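You operate a simulated robot arm through the tools that you are given. There is no shell and no other tool. Be economical: measure what you need, move in short steps, check, and stop when the job is done.

The job below is to be done with a simulated robot arm. You get a single attempt, and the scene is never put back.

JOB
Rinse the mug of peas in the colander under the cold tap.
Fine: strainer in the plughole first, colander in the sink under the spout, nearly all the peas in it; mug back, tap off. Set down upright: purple mug.
Where things are to end (x, y in the base frame): steel colander within 0.04 m of [0.52, 0.38].

Only the result counts: the job must be done as asked and must still hold three seconds after the hand-in. Knocking over, shifting, dropping, spilling or breaking anything else fails it.

ROBOT AND FRAMES
A 7-joint arm with a two-finger parallel gripper, fixed in place. Base frame: the origin is at the foot of the arm, x ahead of it, y to its left, z up; the work surface is at about z = 0.754. Lengths are in m, angles in degrees, forces in N, time in s.
With the tool pointing down near the work surface it reaches from about 0.3 to 0.74 m from the base axis. Its first joint turns from -115.0 to 115.0 degrees. Payload 3.91 kg.
The TCP is the grasp point between the finger pads, 0.03 m short of the fingertips. In the tool frame z runs along the fingers and y along their closing line. The gripper opens to 0.11 m. The fingers are 0.02 m wide and 0.01 m thick; the gripper's body (0.048 by 0.112 m) begins 0.055 m behind the TCP.
Orientation is that of the tool frame in the base frame, as a unit quaternion [x, y, z, w]. With the fingers straight down and closing along the base's y, the tool's x points along the base's -x, its y along +y and its z along -z.

CONTROLS
- The arm moves only by the tool drive_tool. Its argument "increments" is one flat list of numbers, 7 for each row, row after row: the turn, a rotation vector about the base's x, y, z in degrees, then the shift along the base's x, y, z in m, then the gripper command, from -1 (fully open) to 1 (shut), values between in proportion. In form: [rx, ry, rz, x, y, z, gripper, rx, ry, rz, x, y, z, gripper, ...]. A call has 1 to 20 rows; each row is the pose to reach, as a shift and turn from the pose commanded when the call began. A row lasts 0.2 s, in which the tool goes at most 0.05 m and 8.6 degrees; a call with a longer step from one row to the next is refused whole, and so is a gripper value outside its range. Where a pose cannot be reached the arm comes as near as it can. A force on the tool above 60 N (or 10 N above the force at the start of the call, whichever is more), or a blocked arm, ends the call early, and 0.2 s more pass. The fingers move at their own pace (about 0.108 m/s each) and stop on an object; they squeeze with about 32 N. The grip force told is the motor's: it shows also when the fingers shut on nothing. Time passes only in rows, and 0.2 s behind the last, so rows that repeat a pose let the fingers close. It gives the time, the measured TCP pose, the force on the tool (base axes), the opening and the grip force at its end, in the units of the frame above (readings bear some noise), with the torque about the TCP (base axes, N m) and any sound that the robot's microphone picked up.
- Cameras (640 x 400 px; columns grow to the right, rows downward): "scene" is fixed at [0.4013, -0.5001, 1.6308]; the picture's right is [1.00, 0.07, 0.00], its down [0.05, -0.69, -0.72] and it looks along [-0.05, 0.72, -0.70] (base axes); focal length 234 px, centre (320, 200). "wrist" rides on the gripper at [0.072, 0.017, -0.103] in the tool frame; the picture's right is [-0.23, 0.97, 0.00], its down [-0.76, -0.18, -0.62] and it looks along [-0.61, -0.14, 0.78] (tool axes); focal length 222 px, centre (320, 200). There is no depth. A picture from a camera that has moved, and an enlarged one, comes with that camera's place and axes in the base frame and with its lens.
- snapshot(camera): a new picture of that camera. The clock stands still meanwhile.
- move_column(by): slides the trunk up (or, below 0, down) by that many m; the arm rides with it, the base frame stays. It gives what a move gives, with no picture.
- close_up(camera, box): a new picture of the part [left, top, right, bottom] of that camera's present view, enlarged. The clock stands still meanwhile.
- sign_off(): hands the job in; it is judged then, once.

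Go step by step. Nothing tells you positions but the pictures and the camera data: compare them with the known pose of the tool, close in by small moves and look again before you grip or let go. The budget is 120 turns and 68 pictures, counting those below and the enlarged ones. Unless the task says otherwise, let go and move clear before handing in, and close with one line.

The tools are called as a command line: name --argument value ..., lists and objects as JSON in quotes. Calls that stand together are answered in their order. drive_tool: Moves the arm, as the interface text tells. Its arguments: {"type":"object","properties":{"increments":{"type":"array","items":{"type":"number"}}},"required":["increments"]} The other tools are called the same way: move_column (by) slides the trunk up or down; snapshot (camera) takes a picture; close_up (camera, box) takes an enlarged picture of a part of a camera's view; sign_off () hands the job in.

At the start:

```text
time_s: 0.0
tool_pos: [0.3591, 0.3518, 1.3655]
ee_rot: [0.0, 1.0, 0.0, 0.0]
ft_force: [-0.5, -0.2, -1.1]
moment: [0.0, 0.01, 0.04]
grip_width: 0.1103
gripper_force: 0.2
trunk travel left (down, up): [-0.775, 0.215]
```

scene: 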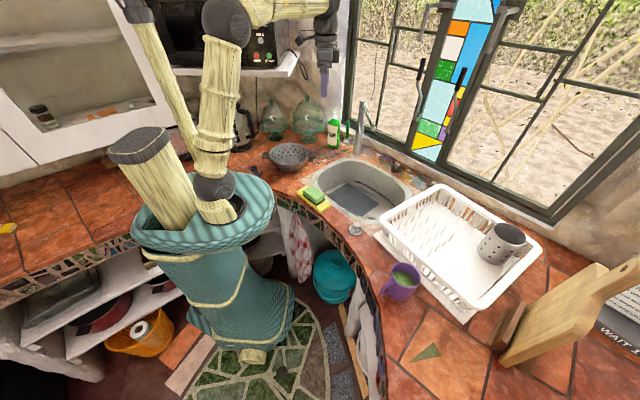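
wrist: 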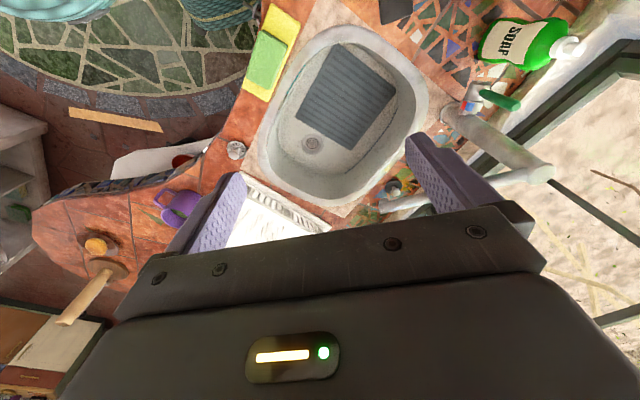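

I see the sink ahead and left, the colander on the far-left counter, the purple mug of peas at the right, and a small metal round thing (probably the strainer) near the front edge of the sink. I'll take enlarged views first.

close_up --camera "scene" --box '[250, 80, 450, 205]'

close_up --camera "scene" --box '[320, 180, 480, 310]'

close_up --camera "wrist" --box '[220, 0, 580, 225]'

```text
3.20 times, centred on (350, 142) of scene
camera zoom: at [0.4013, -0.5001, 1.6308], right [1.0, 0.07, 0.0], down [0.05, -0.69, -0.72], along [-0.05, 0.72, -0.7], focal length 749 px, centre (224, 384)
```

zoom: 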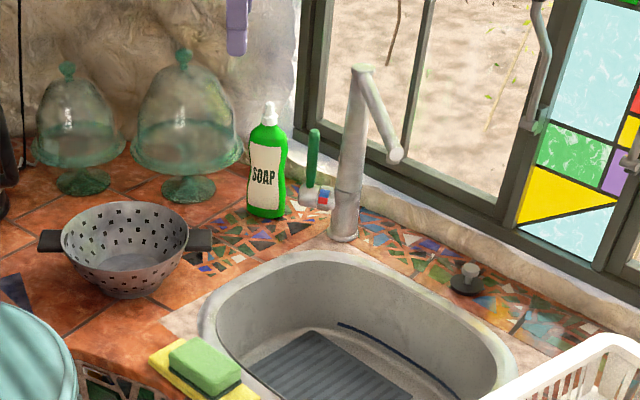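

```text
3.08 times, centred on (400, 245) of scene
camera zoom: at [0.4013, -0.5001, 1.6308], right [1.0, 0.07, 0.0], down [0.05, -0.69, -0.72], along [-0.05, 0.72, -0.7], focal length 720 px, centre (74, 62)
```

zoom: 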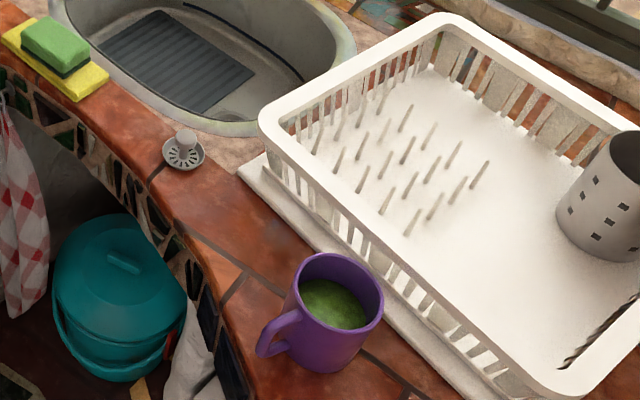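

```text
1.78 times, centred on (400, 112) of wrist
camera zoom: at [0.288, 0.3684, 1.4679], right [0.23, 0.97, 0.0], down [0.76, -0.18, 0.62], along [0.61, -0.14, -0.78], focal length 395 px, centre (178, 356)
```

zoom: 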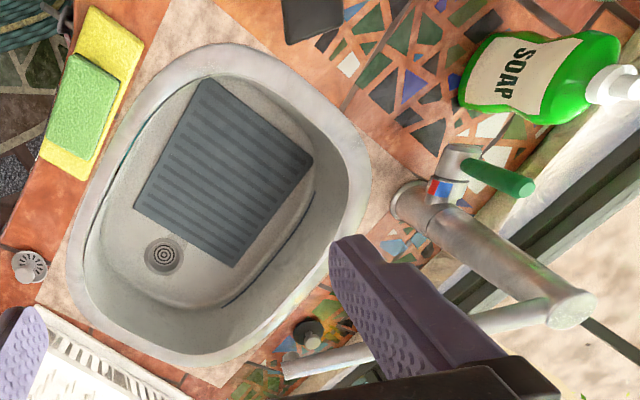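

Matching rays from both cameras puts the counter at z≈0.905, so the 0.754 surface is the sink floor. My estimates are strainer ≈(0.50, 0.09), plughole ≈(0.60, 0.27), colander ≈(0.16, 0.53), mug ≈(0.62, -0.14) and spout tip ≈(0.56, 0.415, 1.17). I'll move over the strainer and look.

drive_tool --increments '[0, 0, 0, 0.014, -0.026, -0.03, 0, 0, 0, 0, 0.028, -0.053, -0.06, 0, 0, 0, 0, 0.042, -0.079, -0.09, 0, 0, 0, 0, 0.056, -0.106, -0.12, 0, 0, 0, 0, 0.07, -0.132, -0.15, 0, 0, 0, 0, 0.084, -0.158, -0.18, 0, 0, 0, 0, 0.098, -0.185, -0.21, 0, 0, 0, 0, 0.112, -0.211, -0.24, 0, 0, 0, 0, 0.126, -0.238, -0.27, 0, 0, 0, 0, 0.14, -0.264, -0.3, 0]'

snapshot --camera "wrist"

snapshot --camera "scene"

```text
time_s: 2.2
tool_pos: [0.5009, 0.0844, 1.0659]
ee_rot: [-0.001, 1.0, 0.0, 0.0]
ft_force: [1.2, 0.1, 0.1]
moment: [0.0, 0.02, -0.02]
grip_width: 0.0552
gripper_force: 0.1
trunk travel left (down, up): [-0.775, 0.215]
```

```text
62 pictures are left
camera wrist: at [0.4286, 0.1017, 1.1674], right [0.23, 0.97, 0.0], down [0.76, -0.18, 0.62], along [0.61, -0.14, -0.78], focal length 222 px, centre (320, 200)
```

wrist: 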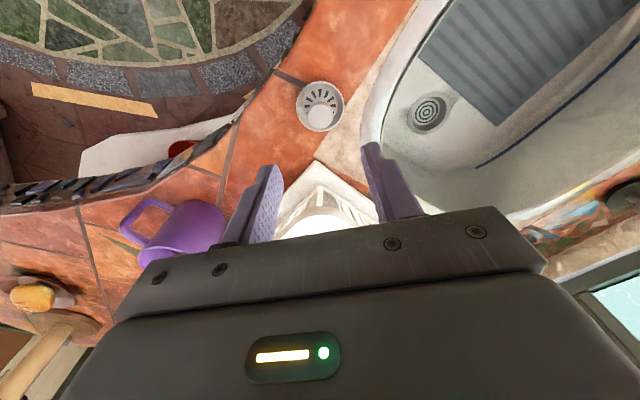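

```text
61 pictures are left
```

scene: 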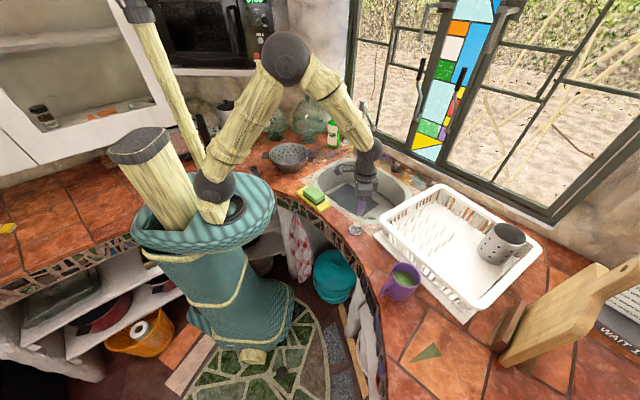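

The strainer is almost directly under the tool, with its knob at ≈(0.50, 0.0855) and its top at z≈0.945. I'll go down and take a close look before gripping.

drive_tool --increments '[0, 0, 0, 0, 0, -0.03, 0, 0, 0, 0, 0, 0, -0.06, 0, 0, 0, 0, 0, 0, -0.09, 0, 0, 0, 0, 0, 0, -0.105, 0]'

close_up --camera "wrist" --box '[220, 100, 420, 225]'

close_up --camera "scene" --box '[310, 180, 410, 242]'

```text
time_s: 3.2
tool_pos: [0.5, 0.0879, 0.9612]
ee_rot: [-0.001, 1.0, 0.0, 0.0]
ft_force: [0.6, 0.4, -0.4]
moment: [-0.01, -0.02, -0.02]
grip_width: 0.0551
gripper_force: 0.0
trunk travel left (down, up): [-0.775, 0.215]
```

```text
3.20 times, centred on (320, 162) of wrist
camera zoom: at [0.4279, 0.1037, 1.0627], right [0.23, 0.97, 0.0], down [0.76, -0.18, 0.62], along [0.61, -0.14, -0.78], focal length 711 px, centre (320, 320)
```

zoom: 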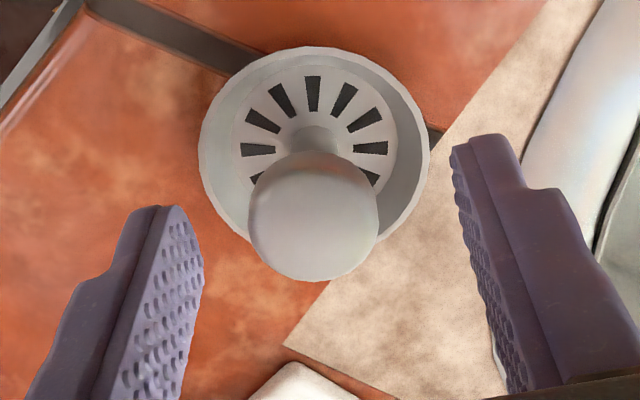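

```text
6.40 times, centred on (360, 211) of scene
camera zoom: at [0.4013, -0.5001, 1.6308], right [1.0, 0.07, 0.0], down [0.05, -0.69, -0.72], along [-0.05, 0.72, -0.7], focal length 1497 px, centre (64, 130)
```

zoom: 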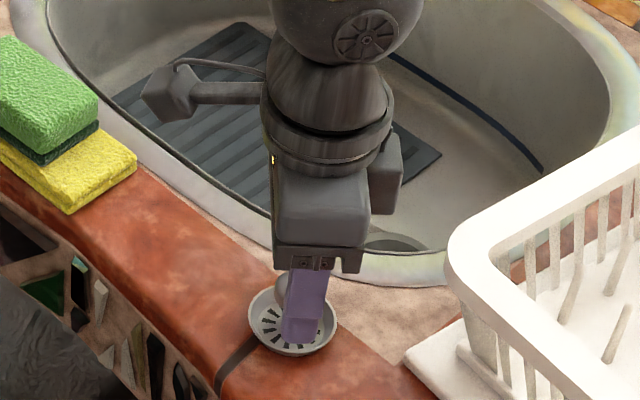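

The knob is centred between the fingers. I'll go down a little more and grip the knob above the basket rim.

drive_tool --increments '[0, 0, 0, 0, -0.001, -0.013, 0, 0, 0, 0, 0, -0.001, -0.013, 0.5, 0, 0, 0, 0, -0.001, -0.013, 1, 0, 0, 0, 0, -0.001, -0.013, 1, 0, 0, 0, 0, -0.001, -0.013, 1]'

close_up --camera "wrist" --box '[220, 100, 420, 225]'

```text
time_s: 4.4
tool_pos: [0.5002, 0.0866, 0.9469]
ee_rot: [-0.001, 1.0, 0.0, 0.0]
ft_force: [-0.5, 0.1, 0.4]
moment: [0.02, -0.01, 0.0]
grip_width: 0.0257
gripper_force: 31.9
trunk travel left (down, up): [-0.775, 0.215]
```

```text
3.20 times, centred on (320, 162) of wrist
camera zoom: at [0.4281, 0.1029, 1.0497], right [0.23, 0.97, 0.0], down [0.76, -0.18, 0.62], along [0.61, -0.14, -0.78], focal length 711 px, centre (320, 320)
```

zoom: 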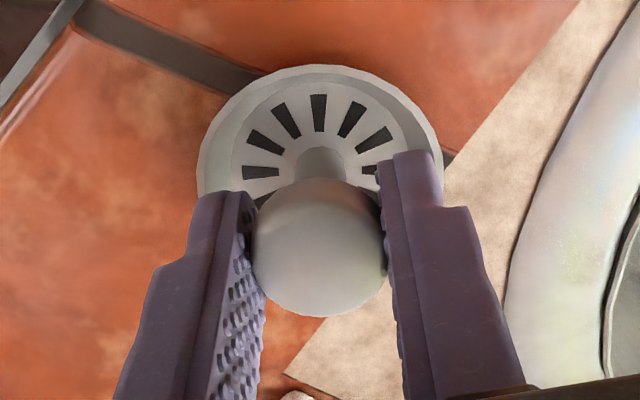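

I have the strainer by its knob. I'll lift it clear, carry it over the plughole, and look.

drive_tool --increments '[0, 0, 0, 0, 0, 0.04, 1, 0, 0, 0, 0, 0, 0.08, 1, 0, 0, 0, 0, 0, 0.12, 1, 0, 0, 0, 0.02, 0.035, 0.12, 1, 0, 0, 0, 0.04, 0.07, 0.12, 1, 0, 0, 0, 0.06, 0.105, 0.12, 1, 0, 0, 0, 0.08, 0.14, 0.12, 1, 0, 0, 0, 0.08, 0.14, 0.12, 1]'

snapshot --camera "wrist"

close_up --camera "scene" --box '[290, 120, 450, 220]'

```text
time_s: 6.2
tool_pos: [0.5791, 0.2269, 1.0682]
ee_rot: [0.0, 1.0, -0.001, 0.0]
ft_force: [-0.4, -0.2, 0.4]
moment: [0.01, -0.01, 0.0]
grip_width: 0.0
gripper_force: 31.5
trunk travel left (down, up): [-0.775, 0.215]
```

```text
57 pictures are left
camera wrist: at [0.5074, 0.2438, 1.1702], right [0.23, 0.97, 0.0], down [0.76, -0.18, 0.62], along [0.61, -0.14, -0.78], focal length 222 px, centre (320, 200)
```

wrist: 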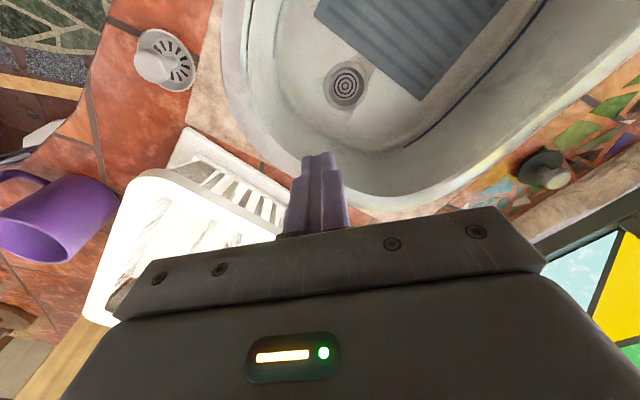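

```text
4.00 times, centred on (370, 170) of scene
camera zoom: at [0.4013, -0.5001, 1.6308], right [1.0, 0.07, 0.0], down [0.05, -0.69, -0.72], along [-0.05, 0.72, -0.7], focal length 936 px, centre (120, 320)
```

zoom: 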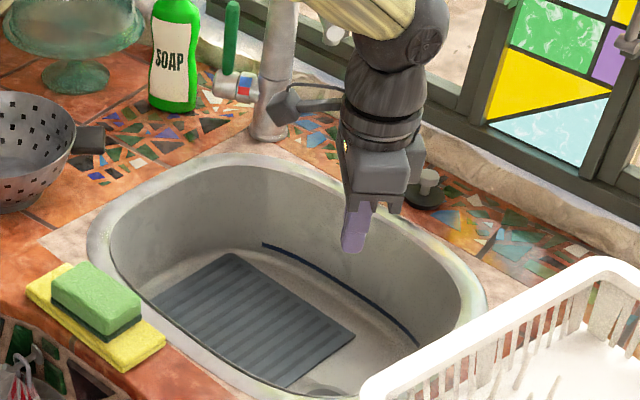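

The knob slipped out, and the strainer is still upright on the counter. The plughole is confirmed at ≈(0.60, 0.267, 0.754). I'll go back over the strainer and grip deeper.

drive_tool --increments '[0, 0, 0, -0.02, -0.035, 0, 0, 0, 0, 0, -0.04, -0.07, 0, 0, 0, 0, 0, -0.06, -0.105, 0, 0, 0, 0, 0, -0.08, -0.14, 0, 0, 0, 0, 0, -0.08, -0.14, -0.04, 0, 0, 0, 0, -0.08, -0.14, -0.08, 0, 0, 0, 0, -0.08, -0.14, -0.1, 0]'

close_up --camera "wrist" --box '[220, 100, 420, 225]'

close_up --camera "scene" --box '[330, 200, 380, 231]'

```text
time_s: 7.8
tool_pos: [0.4995, 0.0867, 0.9677]
ee_rot: [-0.001, 1.0, 0.0, 0.001]
ft_force: [-0.3, 0.0, 0.8]
moment: [-0.03, 0.04, 0.01]
grip_width: 0.055
gripper_force: 0.1
trunk travel left (down, up): [-0.775, 0.215]
```

```text
3.20 times, centred on (320, 162) of wrist
camera zoom: at [0.4281, 0.1032, 1.0694], right [0.23, 0.97, 0.0], down [0.76, -0.18, 0.62], along [0.61, -0.14, -0.78], focal length 711 px, centre (320, 320)
```

zoom: 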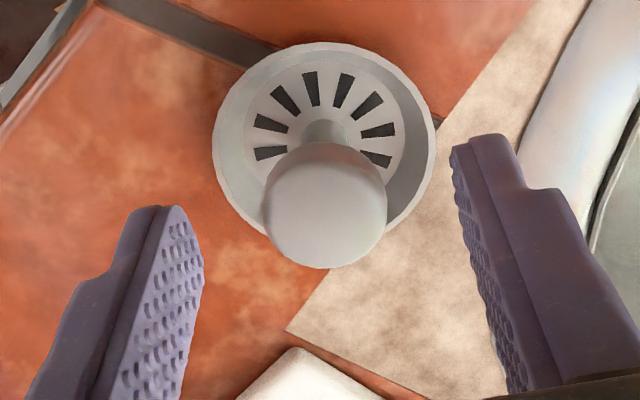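

```text
12.80 times, centred on (355, 216) of scene
camera zoom: at [0.4013, -0.5001, 1.6308], right [1.0, 0.07, 0.0], down [0.05, -0.69, -0.72], along [-0.05, 0.72, -0.7], focal length 2995 px, centre (-128, 2)
```

zoom: 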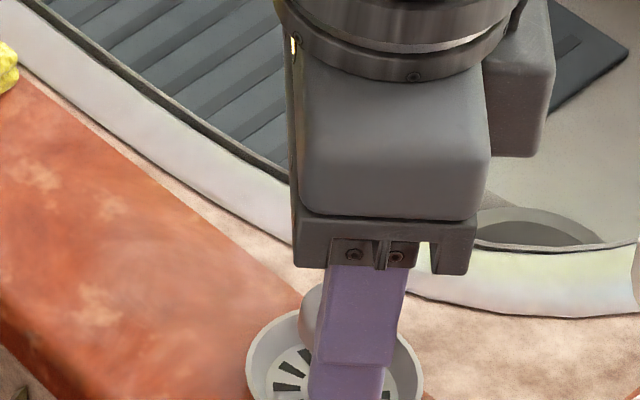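

The knob is still centred. I'll grip about 7 mm deeper, lift gently, and check.

drive_tool --increments '[0, 0, 0, 0.002, 0.001, -0.02, 0, 0, 0, 0, 0.002, 0.001, -0.028, 0, 0, 0, 0, 0.002, 0.001, -0.028, 0.6, 0, 0, 0, 0.002, 0.001, -0.028, 1, 0, 0, 0, 0.002, 0.001, -0.028, 1, 0, 0, 0, 0.002, 0.001, -0.028, 1]'

close_up --camera "wrist" --box '[220, 100, 420, 225]'

```text
time_s: 9.2
tool_pos: [0.5028, 0.0871, 0.9401]
ee_rot: [-0.001, 1.0, 0.0, 0.001]
ft_force: [0.4, 0.9, 9.4]
moment: [-0.03, 0.05, -0.03]
grip_width: 0.0251
gripper_force: 32.1
trunk travel left (down, up): [-0.775, 0.215]
```

```text
3.20 times, centred on (320, 162) of wrist
camera zoom: at [0.4295, 0.1039, 1.0425], right [0.23, 0.97, 0.0], down [0.76, -0.18, 0.62], along [0.61, -0.14, -0.78], focal length 711 px, centre (320, 320)
```

zoom: 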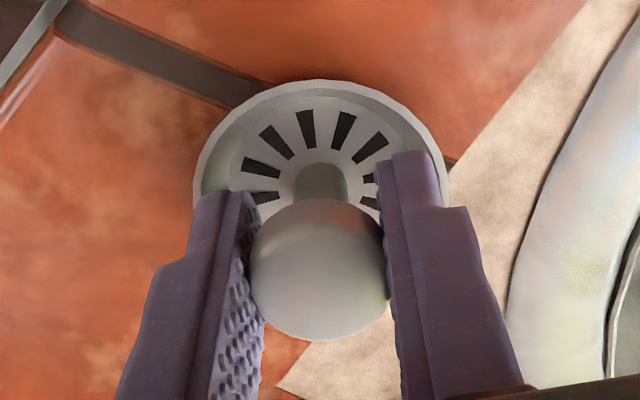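

The fingertips just touch the rim and the knob is held. I'll lift slowly and check.

drive_tool --increments '[0, 0, 0, 0, 0, 0.003, 1, 0, 0, 0, 0, 0, 0.007, 1, 0, 0, 0, 0, 0, 0.012, 1, 0, 0, 0, 0, 0, 0.018, 1, 0, 0, 0, 0, 0, 0.025, 1]'

close_up --camera "wrist" --box '[220, 100, 420, 225]'

```text
time_s: 10.4
tool_pos: [0.5018, 0.0865, 0.9665]
ee_rot: [0.0, 1.0, 0.0, 0.001]
ft_force: [-0.5, -0.4, -0.2]
moment: [-0.01, -0.02, 0.03]
grip_width: 0.0252
gripper_force: 32.1
trunk travel left (down, up): [-0.775, 0.215]
```

```text
3.20 times, centred on (320, 162) of wrist
camera zoom: at [0.4297, 0.1044, 1.067], right [0.23, 0.97, 0.0], down [0.76, -0.18, 0.62], along [0.61, -0.14, -0.78], focal length 711 px, centre (320, 320)
```

zoom: 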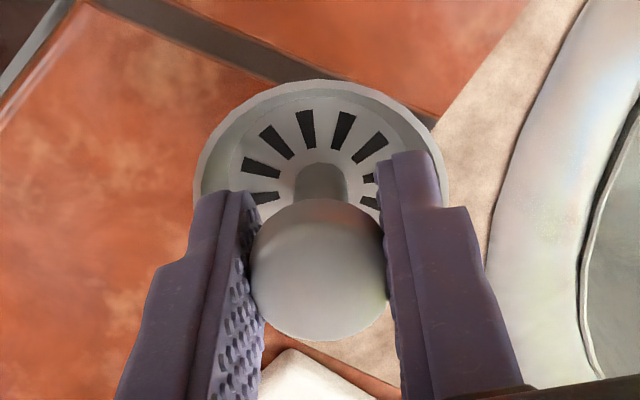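

The strainer is held now. I'll carry it over the plughole and check alignment.

drive_tool --increments '[0, 0, 0, 0, 0, 0.02, 1, 0, 0, 0, 0, 0, 0.045, 1, 0, 0, 0, 0, 0, 0.07, 1, 0, 0, 0, 0, 0.02, 0.08, 1, 0, 0, 0, 0.01, 0.045, 0.08, 1, 0, 0, 0, 0.025, 0.07, 0.08, 1, 0, 0, 0, 0.04, 0.095, 0.08, 1, 0, 0, 0, 0.055, 0.12, 0.08, 1, 0, 0, 0, 0.07, 0.14, 0.08, 1, 0, 0, 0, 0.085, 0.16, 0.08, 1, 0, 0, 0, 0.098, 0.18, 0.08, 1, 0, 0, 0, 0.098, 0.18, 0.08, 1]'

snapshot --camera "wrist"

```text
time_s: 13.0
tool_pos: [0.6001, 0.2691, 1.0453]
ee_rot: [0.0, 1.0, 0.0, 0.0]
ft_force: [-0.4, -0.2, -0.1]
moment: [-0.02, -0.01, 0.0]
grip_width: 0.0248
gripper_force: 31.8
trunk travel left (down, up): [-0.775, 0.215]
```

```text
51 pictures are left
camera wrist: at [0.5281, 0.2846, 1.1475], right [0.23, 0.97, 0.0], down [0.76, -0.18, 0.62], along [0.61, -0.14, -0.78], focal length 222 px, centre (320, 200)
```

wrist: 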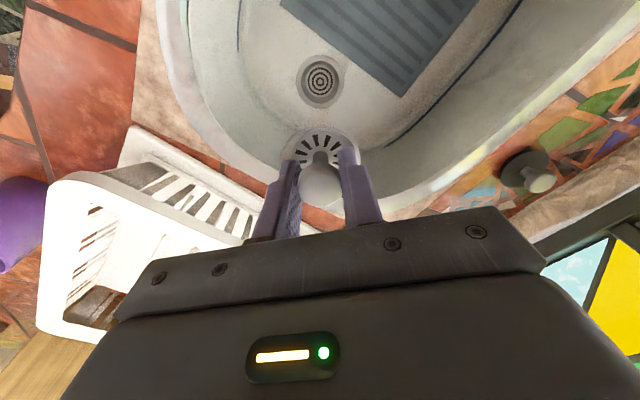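

The strainer is aligned over the plughole. I'll lower it partway and check.

drive_tool --increments '[0, 0, 0, 0, 0, -0.04, 1, 0, 0, 0, 0, 0, -0.08, 1, 0, 0, 0, 0, 0, -0.12, 1, 0, 0, 0, 0, 0, -0.16, 1, 0, 0, 0, 0, 0, -0.19, 1, 0, 0, 0, 0, 0, -0.215, 1, 0, 0, 0, 0, 0, -0.215, 1]'

close_up --camera "wrist" --box '[220, 80, 420, 205]'

```text
time_s: 14.6
tool_pos: [0.6004, 0.2667, 0.83]
ee_rot: [0.001, 1.0, 0.0, 0.0]
ft_force: [-0.6, 0.3, -0.5]
moment: [0.0, 0.01, 0.0]
grip_width: 0.0249
gripper_force: 31.9
trunk travel left (down, up): [-0.775, 0.215]
```

```text
3.20 times, centred on (320, 142) of wrist
camera zoom: at [0.5277, 0.284, 0.932], right [0.23, 0.97, 0.0], down [0.76, -0.18, 0.62], along [0.61, -0.14, -0.78], focal length 711 px, centre (320, 384)
```

zoom: 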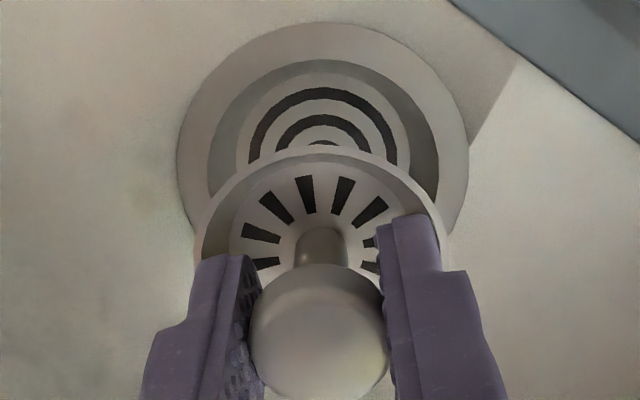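

Strainer and plughole are lined up to within a few mm. I'll lower slowly in small steps and watch the force.

drive_tool --increments '[0, 0, 0, 0.001, 0.001, -0.01, 1, 0, 0, 0, 0.001, 0.001, -0.02, 1, 0, 0, 0, 0.001, 0.001, -0.03, 1, 0, 0, 0, 0.001, 0.001, -0.036, 1]'

close_up --camera "wrist" --box '[220, 80, 420, 205]'

```text
time_s: 15.6
tool_pos: [0.6021, 0.2677, 0.7925]
ee_rot: [0.0, 1.0, 0.0, 0.001]
ft_force: [0.4, 0.3, -0.6]
moment: [0.02, 0.0, 0.0]
grip_width: 0.025
gripper_force: 32.2
trunk travel left (down, up): [-0.775, 0.215]
```

```text
3.20 times, centred on (320, 142) of wrist
camera zoom: at [0.5288, 0.285, 0.8953], right [0.23, 0.97, 0.0], down [0.76, -0.18, 0.62], along [0.61, -0.14, -0.78], focal length 711 px, centre (320, 384)
```

zoom: 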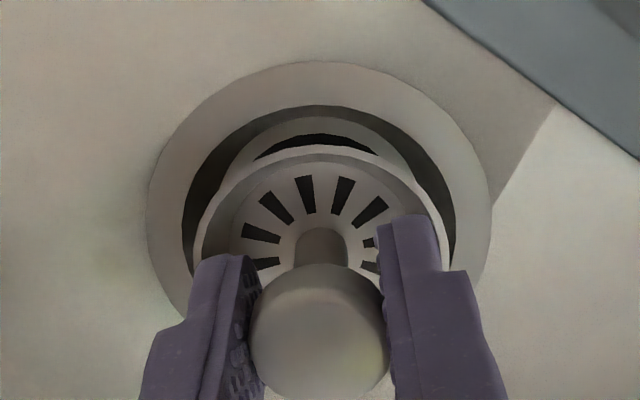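

It's well centred. I'll keep lowering.

drive_tool --increments '[0, 0, 0, 0, 0, -0.005, 1, 0, 0, 0, 0, 0, -0.01, 1, 0, 0, 0, 0, 0, -0.013, 1]'

close_up --camera "wrist" --box '[220, 80, 420, 205]'

```text
time_s: 16.4
tool_pos: [0.6006, 0.2685, 0.7808]
ee_rot: [0.0, 1.0, -0.001, 0.001]
ft_force: [-0.2, 0.0, -0.7]
moment: [-0.02, 0.03, -0.02]
grip_width: 0.0249
gripper_force: 32.3
trunk travel left (down, up): [-0.775, 0.215]
```

```text
3.20 times, centred on (320, 142) of wrist
camera zoom: at [0.5289, 0.2854, 0.8823], right [0.23, 0.97, 0.0], down [0.76, -0.18, 0.62], along [0.61, -0.14, -0.78], focal length 711 px, centre (320, 384)
```

zoom: 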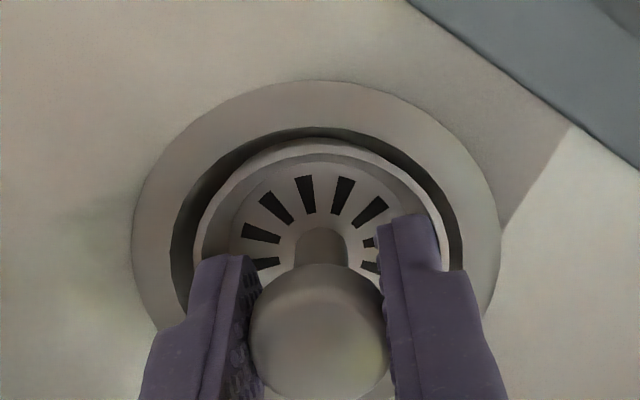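

The strainer is entering the recess. I'll go down a bit more until it makes contact.

drive_tool --increments '[0, 0, 0, 0, 0, -0.004, 1, 0, 0, 0, 0, 0, -0.008, 1, 0, 0, 0, 0, 0, -0.01, 1]'

close_up --camera "wrist" --box '[220, 80, 420, 205]'

```text
time_s: 17.2
tool_pos: [0.6013, 0.2687, 0.7786]
ee_rot: [-0.001, 1.0, 0.003, 0.007]
ft_force: [-6.6, -2.1, 53.1]
moment: [-0.2, 0.26, -0.04]
grip_width: 0.0249
gripper_force: 32.0
trunk travel left (down, up): [-0.775, 0.215]
```

```text
3.20 times, centred on (320, 142) of wrist
camera zoom: at [0.5277, 0.2849, 0.8801], right [0.23, 0.97, 0.01], down [0.75, -0.18, 0.63], along [0.62, -0.14, -0.78], focal length 711 px, centre (320, 384)
```

zoom: 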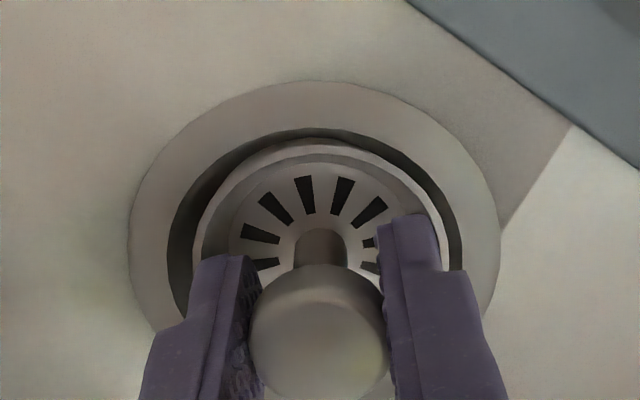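

It's in firm contact, so it looks seated. I'll take off the load, release and look.

drive_tool --increments '[0, 0, 0, 0, 0, 0.007, 1, 0, 0, 0, 0, 0, 0.007, 0.4, 0, 0, 0, 0, 0, 0.007, 0.4, 0, 0, 0, 0, 0, 0.007, 0.4, 0, 0, 0, 0, 0, 0.03, 0.4, 0, 0, 0, 0, 0, 0.06, 0.4, 0, 0, 0, 0, 0, 0.1, 0.4]'

close_up --camera "wrist" --box '[220, 50, 420, 175]'

```text
time_s: 18.8
tool_pos: [0.6012, 0.2678, 0.8714]
ee_rot: [-0.001, 1.0, 0.0, 0.0]
ft_force: [0.5, -0.4, 0.4]
moment: [0.0, 0.02, -0.02]
grip_width: 0.033
gripper_force: 0.1
trunk travel left (down, up): [-0.775, 0.215]
```

```text
3.20 times, centred on (320, 112) of wrist
camera zoom: at [0.5278, 0.2848, 0.9737], right [0.23, 0.97, 0.0], down [0.76, -0.18, 0.62], along [0.61, -0.14, -0.78], focal length 711 px, centre (320, 480)
```

zoom: 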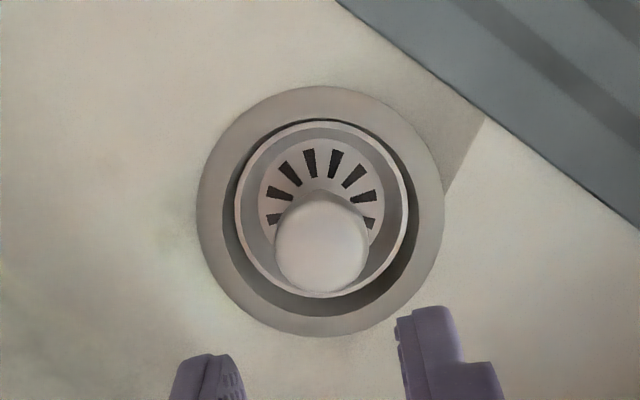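

The strainer sits in the plughole. Next is the colander: I'll rise above spout height and move over to look at it.

drive_tool --increments '[0, 0, 0, 0, 0, 0.045, -1, 0, 0, 0, 0, 0, 0.09, -1, 0, 0, 0, 0, 0, 0.135, -1, 0, 0, 0, -0.02, 0, 0.18, -1, 0, 0, 0, -0.04, 0, 0.22, -1, 0, 0, 0, -0.07, 0, 0.255, -1, 0, 0, 0, -0.11, 0.015, 0.28, -1, 0, 0, 0, -0.15, 0.03, 0.3, -1, 0, 0, 0, -0.19, 0.05, 0.31, -1, 0, 0, 0, -0.23, 0.075, 0.32, -1, 0, 0, 0, -0.27, 0.1, 0.32, -1, 0, 0, 0, -0.31, 0.125, 0.32, -1, 0, 0, 0, -0.35, 0.15, 0.32, -1, 0, 0, 0, -0.39, 0.175, 0.32, -1, 0, 0, 0, -0.43, 0.2, 0.32, -1, 0, 0, 0, -0.46, 0.22, 0.32, -1, 0, 0, 0, -0.46, 0.22, 0.32, -1]'

snapshot --camera "wrist"

close_up --camera "scene" --box '[240, 80, 440, 205]'

```text
time_s: 22.4
tool_pos: [0.1414, 0.4875, 1.1904]
ee_rot: [0.0, 1.0, 0.001, 0.0]
ft_force: [-0.2, -0.3, -0.3]
moment: [0.01, -0.01, -0.02]
grip_width: 0.11
gripper_force: 0.0
trunk travel left (down, up): [-0.775, 0.215]
```

```text
45 pictures are left
camera wrist: at [0.0691, 0.505, 1.2929], right [0.23, 0.97, 0.0], down [0.76, -0.18, 0.62], along [0.61, -0.14, -0.78], focal length 222 px, centre (320, 200)
```

wrist: 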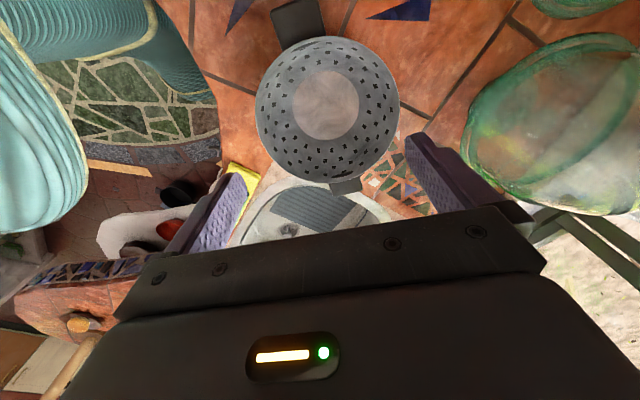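

```text
3.20 times, centred on (340, 142) of scene
camera zoom: at [0.4013, -0.5001, 1.6308], right [1.0, 0.07, 0.0], down [0.05, -0.69, -0.72], along [-0.05, 0.72, -0.7], focal length 749 px, centre (256, 384)
```

zoom: 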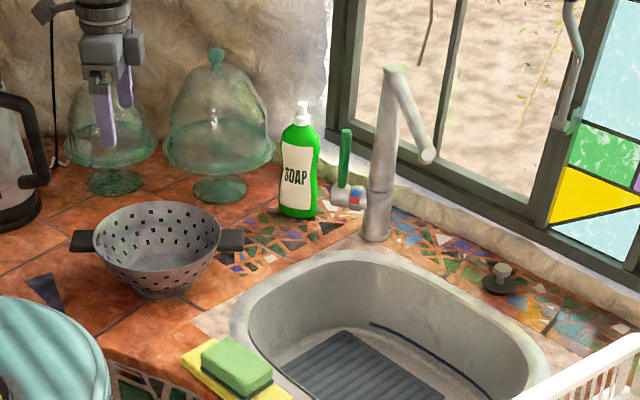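

The colander's centre is ≈(0.17, 0.493), with the rim at z≈0.975, radius ≈0.1 m, and its tabs along ±x. I'll tilt the tool about 25° to match the bowl wall, grip the -y rim, and look before descending.

drive_tool --increments '[5, 0, 0, 0.006, -0.0255, -0.026, -0.6, 10, 0, 0, 0.012, -0.051, -0.052, -0.4, 15, 0, 0, 0.0175, -0.0765, -0.078, -0.3, 20, 0, 0, 0.0235, -0.102, -0.104, -0.3, 25, 0, 0, 0.029, -0.1275, -0.13, -0.3, 25, 0, 0, 0.029, -0.1275, -0.13, -0.3]'

snapshot --camera "wrist"

close_up --camera "scene" --box '[240, 105, 340, 168]'

```text
time_s: 23.8
tool_pos: [0.1679, 0.3605, 1.0601]
ee_rot: [-0.001, 0.976, 0.216, 0.0]
ft_force: [-0.3, 0.8, -0.1]
moment: [0.01, -0.02, 0.02]
grip_width: 0.0712
gripper_force: 0.1
trunk travel left (down, up): [-0.775, 0.215]
```

```text
43 pictures are left
camera wrist: at [0.0965, 0.3318, 1.1608], right [0.23, 0.88, 0.41], down [0.76, -0.42, 0.49], along [0.61, 0.2, -0.77], focal length 222 px, centre (320, 200)
```

wrist: 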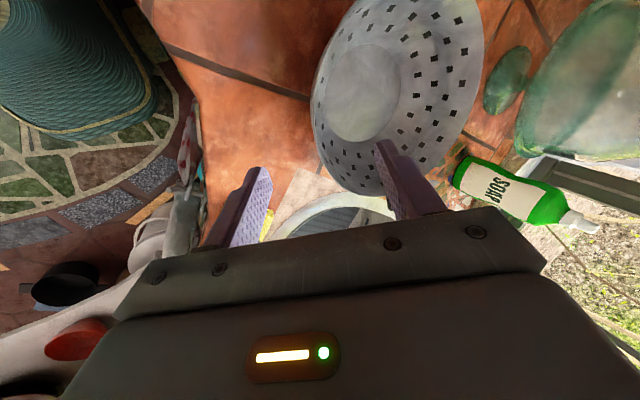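

```text
6.35 times, centred on (290, 136) of scene
camera zoom: at [0.4013, -0.5001, 1.6308], right [1.0, 0.07, 0.0], down [0.05, -0.69, -0.72], along [-0.05, 0.72, -0.7], focal length 1486 px, centre (510, 603)
```

zoom: 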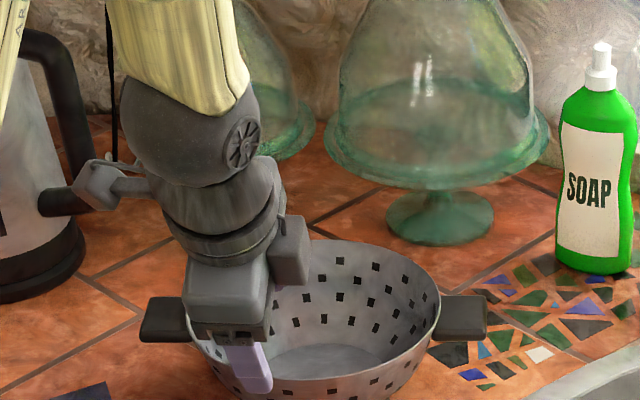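

The rim sits right along the tool's approach line. I'll go down halfway and check that the rim is between the fingers.

drive_tool --increments '[0, 0, 0, 0, 0.009, -0.025, -0.3, 0, 0, 0, 0, 0.018, -0.05, -0.3, 0, 0, 0, 0, 0.023, -0.063, -0.3, 0, 0, 0, 0, 0.023, -0.063, -0.3]'

close_up --camera "wrist" --box '[200, 50, 520, 250]'

close_up --camera "scene" --box '[240, 125, 340, 188]'

```text
time_s: 24.8
tool_pos: [0.17, 0.3846, 0.9971]
ee_rot: [-0.002, 0.976, 0.216, 0.0]
ft_force: [0.2, -0.8, 0.4]
moment: [-0.01, 0.01, 0.02]
grip_width: 0.0715
gripper_force: 0.1
trunk travel left (down, up): [-0.775, 0.215]
```

```text
2.00 times, centred on (360, 150) of wrist
camera zoom: at [0.0977, 0.3552, 1.0975], right [0.23, 0.88, 0.41], down [0.76, -0.42, 0.49], along [0.61, 0.2, -0.77], focal length 444 px, centre (240, 300)
```

zoom: 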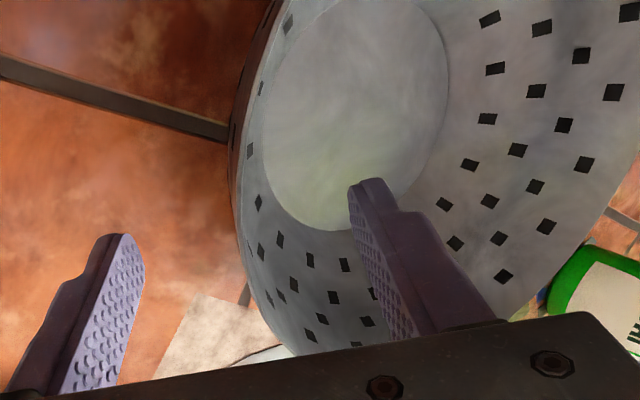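

```text
6.35 times, centred on (290, 156) of scene
camera zoom: at [0.4013, -0.5001, 1.6308], right [1.0, 0.07, 0.0], down [0.05, -0.69, -0.72], along [-0.05, 0.72, -0.7], focal length 1486 px, centre (510, 476)
```

zoom: 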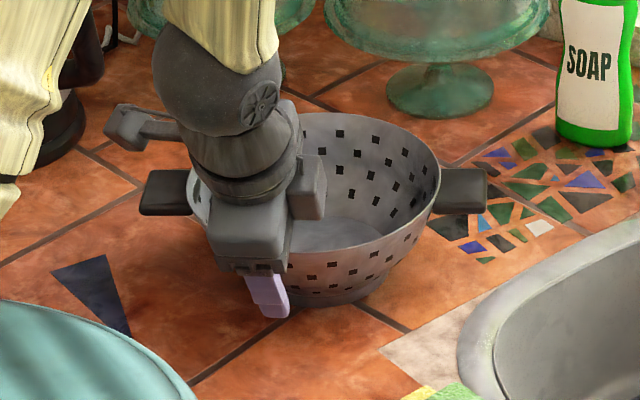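

The rim is between the fingers and the tilt matches the wall. I'll move the last 2.5 cm and close.

drive_tool --increments '[0, 0, 0, 0.004, 0.005, -0.013, -0.3, 0, 0, 0, 0.006, 0.008, -0.026, -0.3, 0, 0, 0, 0.006, 0.008, -0.026, 0.3, 0, 0, 0, 0.006, 0.008, -0.026, 1, 0, 0, 0, 0.006, 0.008, -0.026, 1, 0, 0, 0, 0.006, 0.008, -0.026, 1]'

close_up --camera "wrist" --box '[200, 50, 520, 250]'

close_up --camera "scene" --box '[240, 125, 340, 188]'

```text
time_s: 26.2
tool_pos: [0.1772, 0.3927, 0.9739]
ee_rot: [-0.002, 0.976, 0.22, 0.001]
ft_force: [1.8, 9.7, 27.1]
moment: [1.64, -0.85, 0.28]
grip_width: 0.0067
gripper_force: 32.4
trunk travel left (down, up): [-0.775, 0.215]
```

```text
2.00 times, centred on (360, 150) of wrist
camera zoom: at [0.1035, 0.3642, 1.073], right [0.22, 0.88, 0.42], down [0.76, -0.43, 0.49], along [0.61, 0.21, -0.76], focal length 444 px, centre (240, 300)
```

zoom: 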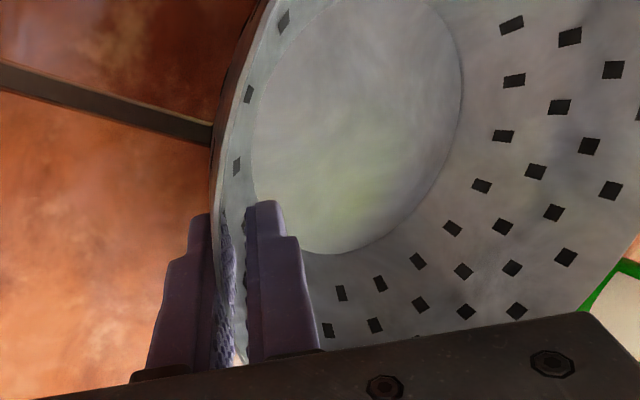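

```text
6.35 times, centred on (290, 156) of scene
camera zoom: at [0.4013, -0.5001, 1.6308], right [1.0, 0.07, 0.0], down [0.05, -0.69, -0.72], along [-0.05, 0.72, -0.7], focal length 1486 px, centre (510, 476)
```

zoom: 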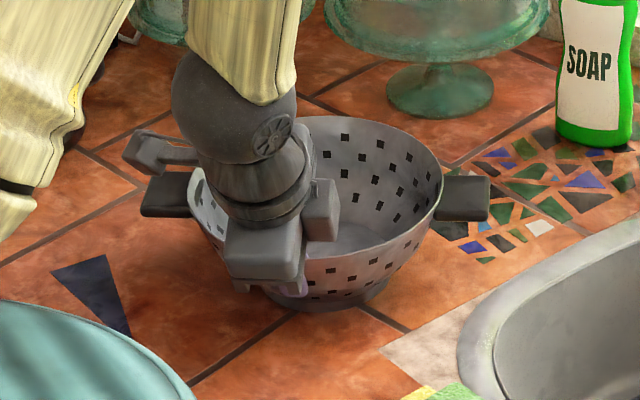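

The rim is gripped. I'll lift slowly and check how level it hangs.

drive_tool --increments '[0, 0, 0, 0, 0, 0.01, 1, 0, 0, 0, 0, 0, 0.025, 1, 0, 0, 0, 0, 0, 0.045, 1, 0, 0, 0, 0, 0, 0.065, 1, 0, 0, 0, 0, 0, 0.065, 1]'

close_up --camera "scene" --box '[240, 105, 340, 168]'

```text
time_s: 27.4
tool_pos: [0.1766, 0.3916, 1.0362]
ee_rot: [-0.001, 0.977, 0.215, 0.0]
ft_force: [0.9, -0.3, -2.9]
moment: [-0.25, 0.02, 0.0]
grip_width: 0.0027
gripper_force: 32.0
trunk travel left (down, up): [-0.775, 0.215]
```

```text
6.35 times, centred on (290, 136) of scene
camera zoom: at [0.4013, -0.5001, 1.6308], right [1.0, 0.07, 0.0], down [0.05, -0.69, -0.72], along [-0.05, 0.72, -0.7], focal length 1486 px, centre (510, 603)
```

zoom: 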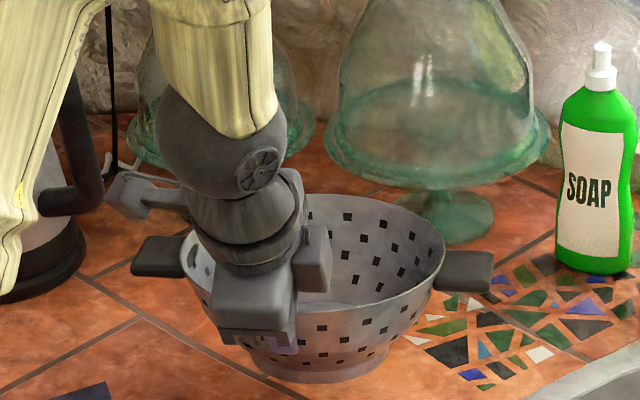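

The colander hangs level and is well held. I'll carry it at low height, under the spout, to above the sink.

drive_tool --increments '[0, 0, 0, 0.01, 0, 0.01, 1, 0, 0, 0, 0.03, -0.005, 0.02, 1, 0, 0, 0, 0.06, -0.015, 0.02, 1, 0, 0, 0, 0.09, -0.025, 0.02, 1, 0, 0, 0, 0.12, -0.035, 0.02, 1, 0, 0, 0, 0.15, -0.045, 0.02, 1, 0, 0, 0, 0.18, -0.055, 0.02, 1, 0, 0, 0, 0.21, -0.065, 0.02, 1, 0, 0, 0, 0.24, -0.075, 0.02, 1, 0, 0, 0, 0.27, -0.085, 0.02, 1, 0, 0, 0, 0.3, -0.095, 0.02, 1, 0, 0, 0, 0.33, -0.1, 0.02, 1, 0, 0, 0, 0.353, -0.102, 0.02, 1, 0, 0, 0, 0.353, -0.102, 0.02, 1]'

snapshot --camera "wrist"

close_up --camera "scene" --box '[290, 110, 450, 210]'

```text
time_s: 30.4
tool_pos: [0.5308, 0.2891, 1.0573]
ee_rot: [-0.001, 0.976, 0.217, -0.001]
ft_force: [-1.0, 0.1, -2.5]
moment: [-0.26, 0.01, 0.0]
grip_width: 0.0025
gripper_force: 32.5
trunk travel left (down, up): [-0.775, 0.215]
```

```text
36 pictures are left
camera wrist: at [0.4578, 0.261, 1.1561], right [0.23, 0.88, 0.41], down [0.76, -0.42, 0.49], along [0.61, 0.2, -0.77], focal length 222 px, centre (320, 200)
```

wrist: 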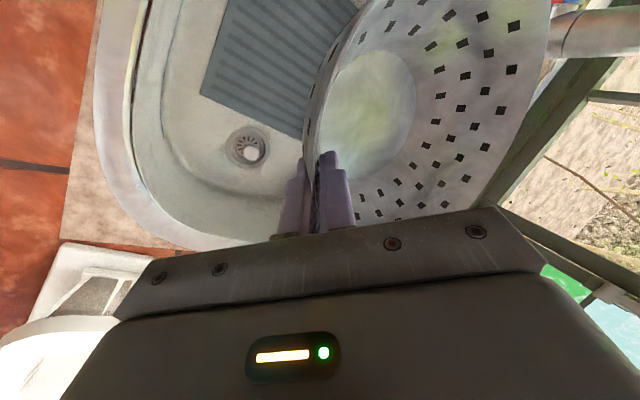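

```text
4.00 times, centred on (370, 160) of scene
camera zoom: at [0.4013, -0.5001, 1.6308], right [1.0, 0.07, 0.0], down [0.05, -0.69, -0.72], along [-0.05, 0.72, -0.7], focal length 936 px, centre (120, 360)
```

zoom: 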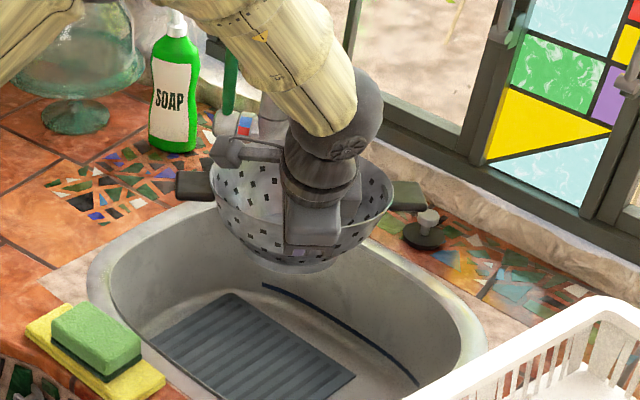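

The colander is over the sink, clear of the spout. I'll lower it most of the way and check clearances.

drive_tool --increments '[0, 0, 0, 0, 0, -0.03, 1, 0, 0, 0, 0, 0, -0.06, 1, 0, 0, 0, 0, 0, -0.09, 1, 0, 0, 0, 0, 0, -0.12, 1, 0, 0, 0, 0, 0, -0.145, 1, 0, 0, 0, 0, 0, -0.165, 1, 0, 0, 0, 0, 0, -0.18, 1]'

snapshot --camera "wrist"

close_up --camera "scene" --box '[290, 110, 450, 210]'

```text
time_s: 32.0
tool_pos: [0.5293, 0.2908, 0.8771]
ee_rot: [-0.001, 0.976, 0.218, 0.0]
ft_force: [-0.1, 0.7, -3.1]
moment: [-0.22, 0.03, -0.02]
grip_width: 0.0025
gripper_force: 32.2
trunk travel left (down, up): [-0.775, 0.215]
```

```text
34 pictures are left
camera wrist: at [0.4572, 0.2619, 0.9762], right [0.23, 0.88, 0.41], down [0.76, -0.42, 0.49], along [0.61, 0.2, -0.77], focal length 222 px, centre (320, 200)
```

wrist: 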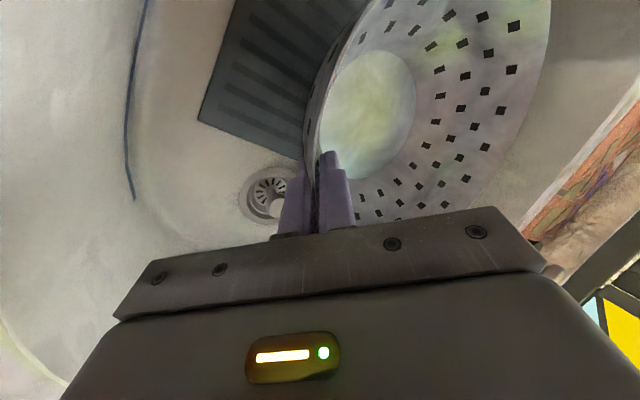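

```text
4.00 times, centred on (370, 160) of scene
camera zoom: at [0.4013, -0.5001, 1.6308], right [1.0, 0.07, 0.0], down [0.05, -0.69, -0.72], along [-0.05, 0.72, -0.7], focal length 936 px, centre (120, 360)
```

zoom: 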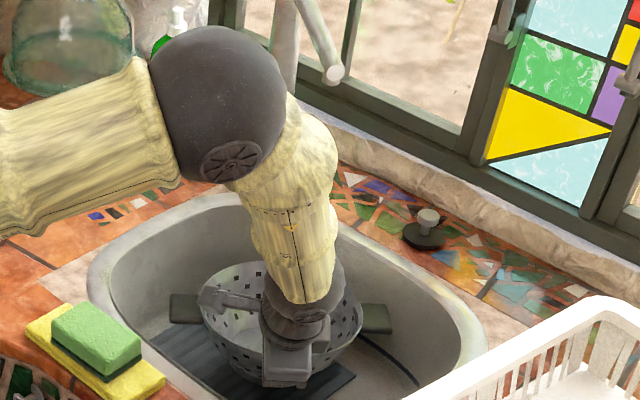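

The base will land entirely on the mat and clearances are fine. I'll lower slowly to contact.

drive_tool --increments '[0, 0, 0, 0, 0, -0.01, 1, 0, 0, 0, 0, 0, -0.02, 1, 0, 0, 0, 0, 0, -0.027, 1, 0, 0, 0, 0, 0, -0.032, 1, 0, 0, 0, 0, 0, -0.035, 1]'

```text
time_s: 33.2
tool_pos: [0.5286, 0.2898, 0.842]
ee_rot: [-0.001, 0.976, 0.217, 0.0]
ft_force: [-0.9, 0.4, -3.8]
moment: [-0.23, 0.01, 0.02]
grip_width: 0.0026
gripper_force: 32.3
trunk travel left (down, up): [-0.775, 0.215]
```

No contact yet, so I'll lower it a bit further in small steps.

drive_tool --increments '[0, 0, 0, 0, 0, -0.003, 1, 0, 0, 0, 0, 0, -0.006, 1]'

```text
time_s: 33.8
tool_pos: [0.5304, 0.2884, 0.8364]
ee_rot: [-0.001, 0.976, 0.217, 0.002]
ft_force: [-1.9, -7.4, 12.1]
moment: [1.29, -0.2, 0.14]
grip_width: 0.003
gripper_force: 32.0
trunk travel left (down, up): [-0.775, 0.215]
```

It has touched down. I'll ease down slightly, open a little, and back out along the tool axis.

drive_tool --increments '[0, 0, 0, 0, 0, -0.002, 1, 0, 0, 0, 0, 0, -0.002, 0.6, 0, 0, 0, 0, 0, -0.002, 0.4, 0, 0, 0, 0, 0, -0.002, 0.4, 0, 0, 0, 0, -0.009, 0.018, 0.4, 0, 0, 0, 0, -0.02, 0.045, 0.4, 0, 0, 0, 0, -0.02, 0.09, 0.4, 0, 0, 0, 0, -0.02, 0.13, 0.4]'

snapshot --camera "wrist"

close_up --camera "scene" --box '[290, 110, 450, 210]'

```text
time_s: 35.6
tool_pos: [0.5297, 0.2703, 0.9667]
ee_rot: [0.0, 0.976, 0.216, 0.0]
ft_force: [0.2, 0.6, 0.1]
moment: [-0.01, 0.01, -0.02]
grip_width: 0.0332
gripper_force: 0.0
trunk travel left (down, up): [-0.775, 0.215]
```

```text
32 pictures are left
camera wrist: at [0.4569, 0.2417, 1.0661], right [0.23, 0.88, 0.41], down [0.76, -0.42, 0.49], along [0.61, 0.2, -0.77], focal length 222 px, centre (320, 200)
```

wrist: 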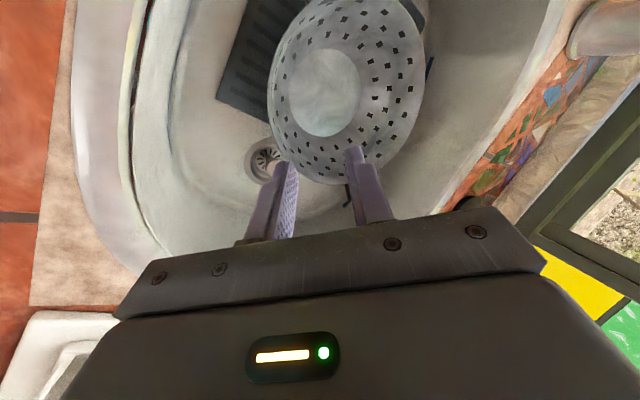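

```text
4.00 times, centred on (370, 160) of scene
camera zoom: at [0.4013, -0.5001, 1.6308], right [1.0, 0.07, 0.0], down [0.05, -0.69, -0.72], along [-0.05, 0.72, -0.7], focal length 936 px, centre (120, 360)
```

zoom: 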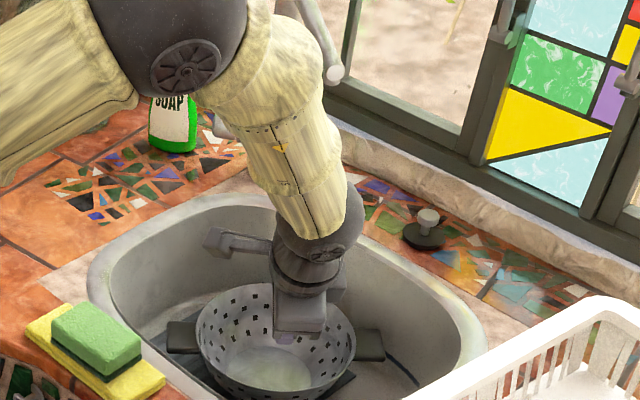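

The colander stands at ≈(0.532, 0.372), under the spout. Next is the mug: I'll rise, straighten the tool, and move over to look.

drive_tool --increments '[0, 0, 0, 0, 0, 0.04, 0, -5, 0, 0, 0, 0, 0.08, 0, -10, 0, 0, 0, 0, 0.12, 0, -15, 0, 0, 0, -0.02, 0.16, 0, -20, 0, 0, 0, -0.05, 0.19, 0, -25, 0, 0, 0, -0.09, 0.21, 0, -25, 0, 0, 0, -0.13, 0.22, 0, -25, 0, 0, 0, -0.17, 0.22, 0, -25, 0, 0, 0, -0.21, 0.22, 0, -25, 0, 0, 0, -0.25, 0.22, 0, -25, 0, 0, 0.01, -0.29, 0.22, -0.5, -25, 0, 0, 0.02, -0.33, 0.22, -1, -25, 0, 0, 0.03, -0.37, 0.22, -1, -25, 0, 0, 0.04, -0.41, 0.22, -1, -25, 0, 0, 0.04, -0.41, 0.22, -1]'

snapshot --camera "wrist"

close_up --camera "scene" --box '[350, 220, 490, 308]'

```text
time_s: 38.8
tool_pos: [0.5689, -0.1388, 1.1865]
ee_rot: [-0.001, 1.0, -0.001, 0.0]
ft_force: [-0.3, 0.4, 0.3]
moment: [-0.01, 0.0, 0.02]
grip_width: 0.1099
gripper_force: 0.1
trunk travel left (down, up): [-0.775, 0.215]
```

```text
30 pictures are left
camera wrist: at [0.4965, -0.1233, 1.2884], right [0.23, 0.97, 0.0], down [0.76, -0.18, 0.62], along [0.61, -0.14, -0.78], focal length 222 px, centre (320, 200)
```

wrist: 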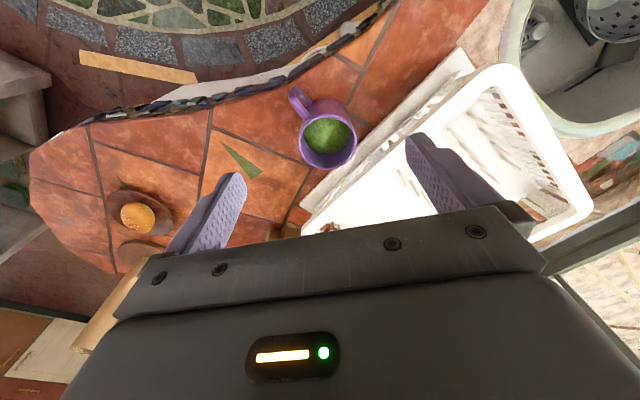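

```text
4.55 times, centred on (420, 264) of scene
camera zoom: at [0.4013, -0.5001, 1.6308], right [1.0, 0.07, 0.0], down [0.05, -0.69, -0.72], along [-0.05, 0.72, -0.7], focal length 1064 px, centre (-134, -91)
```

zoom: 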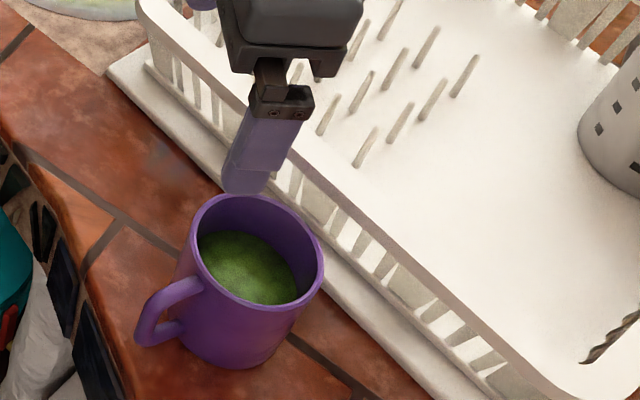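

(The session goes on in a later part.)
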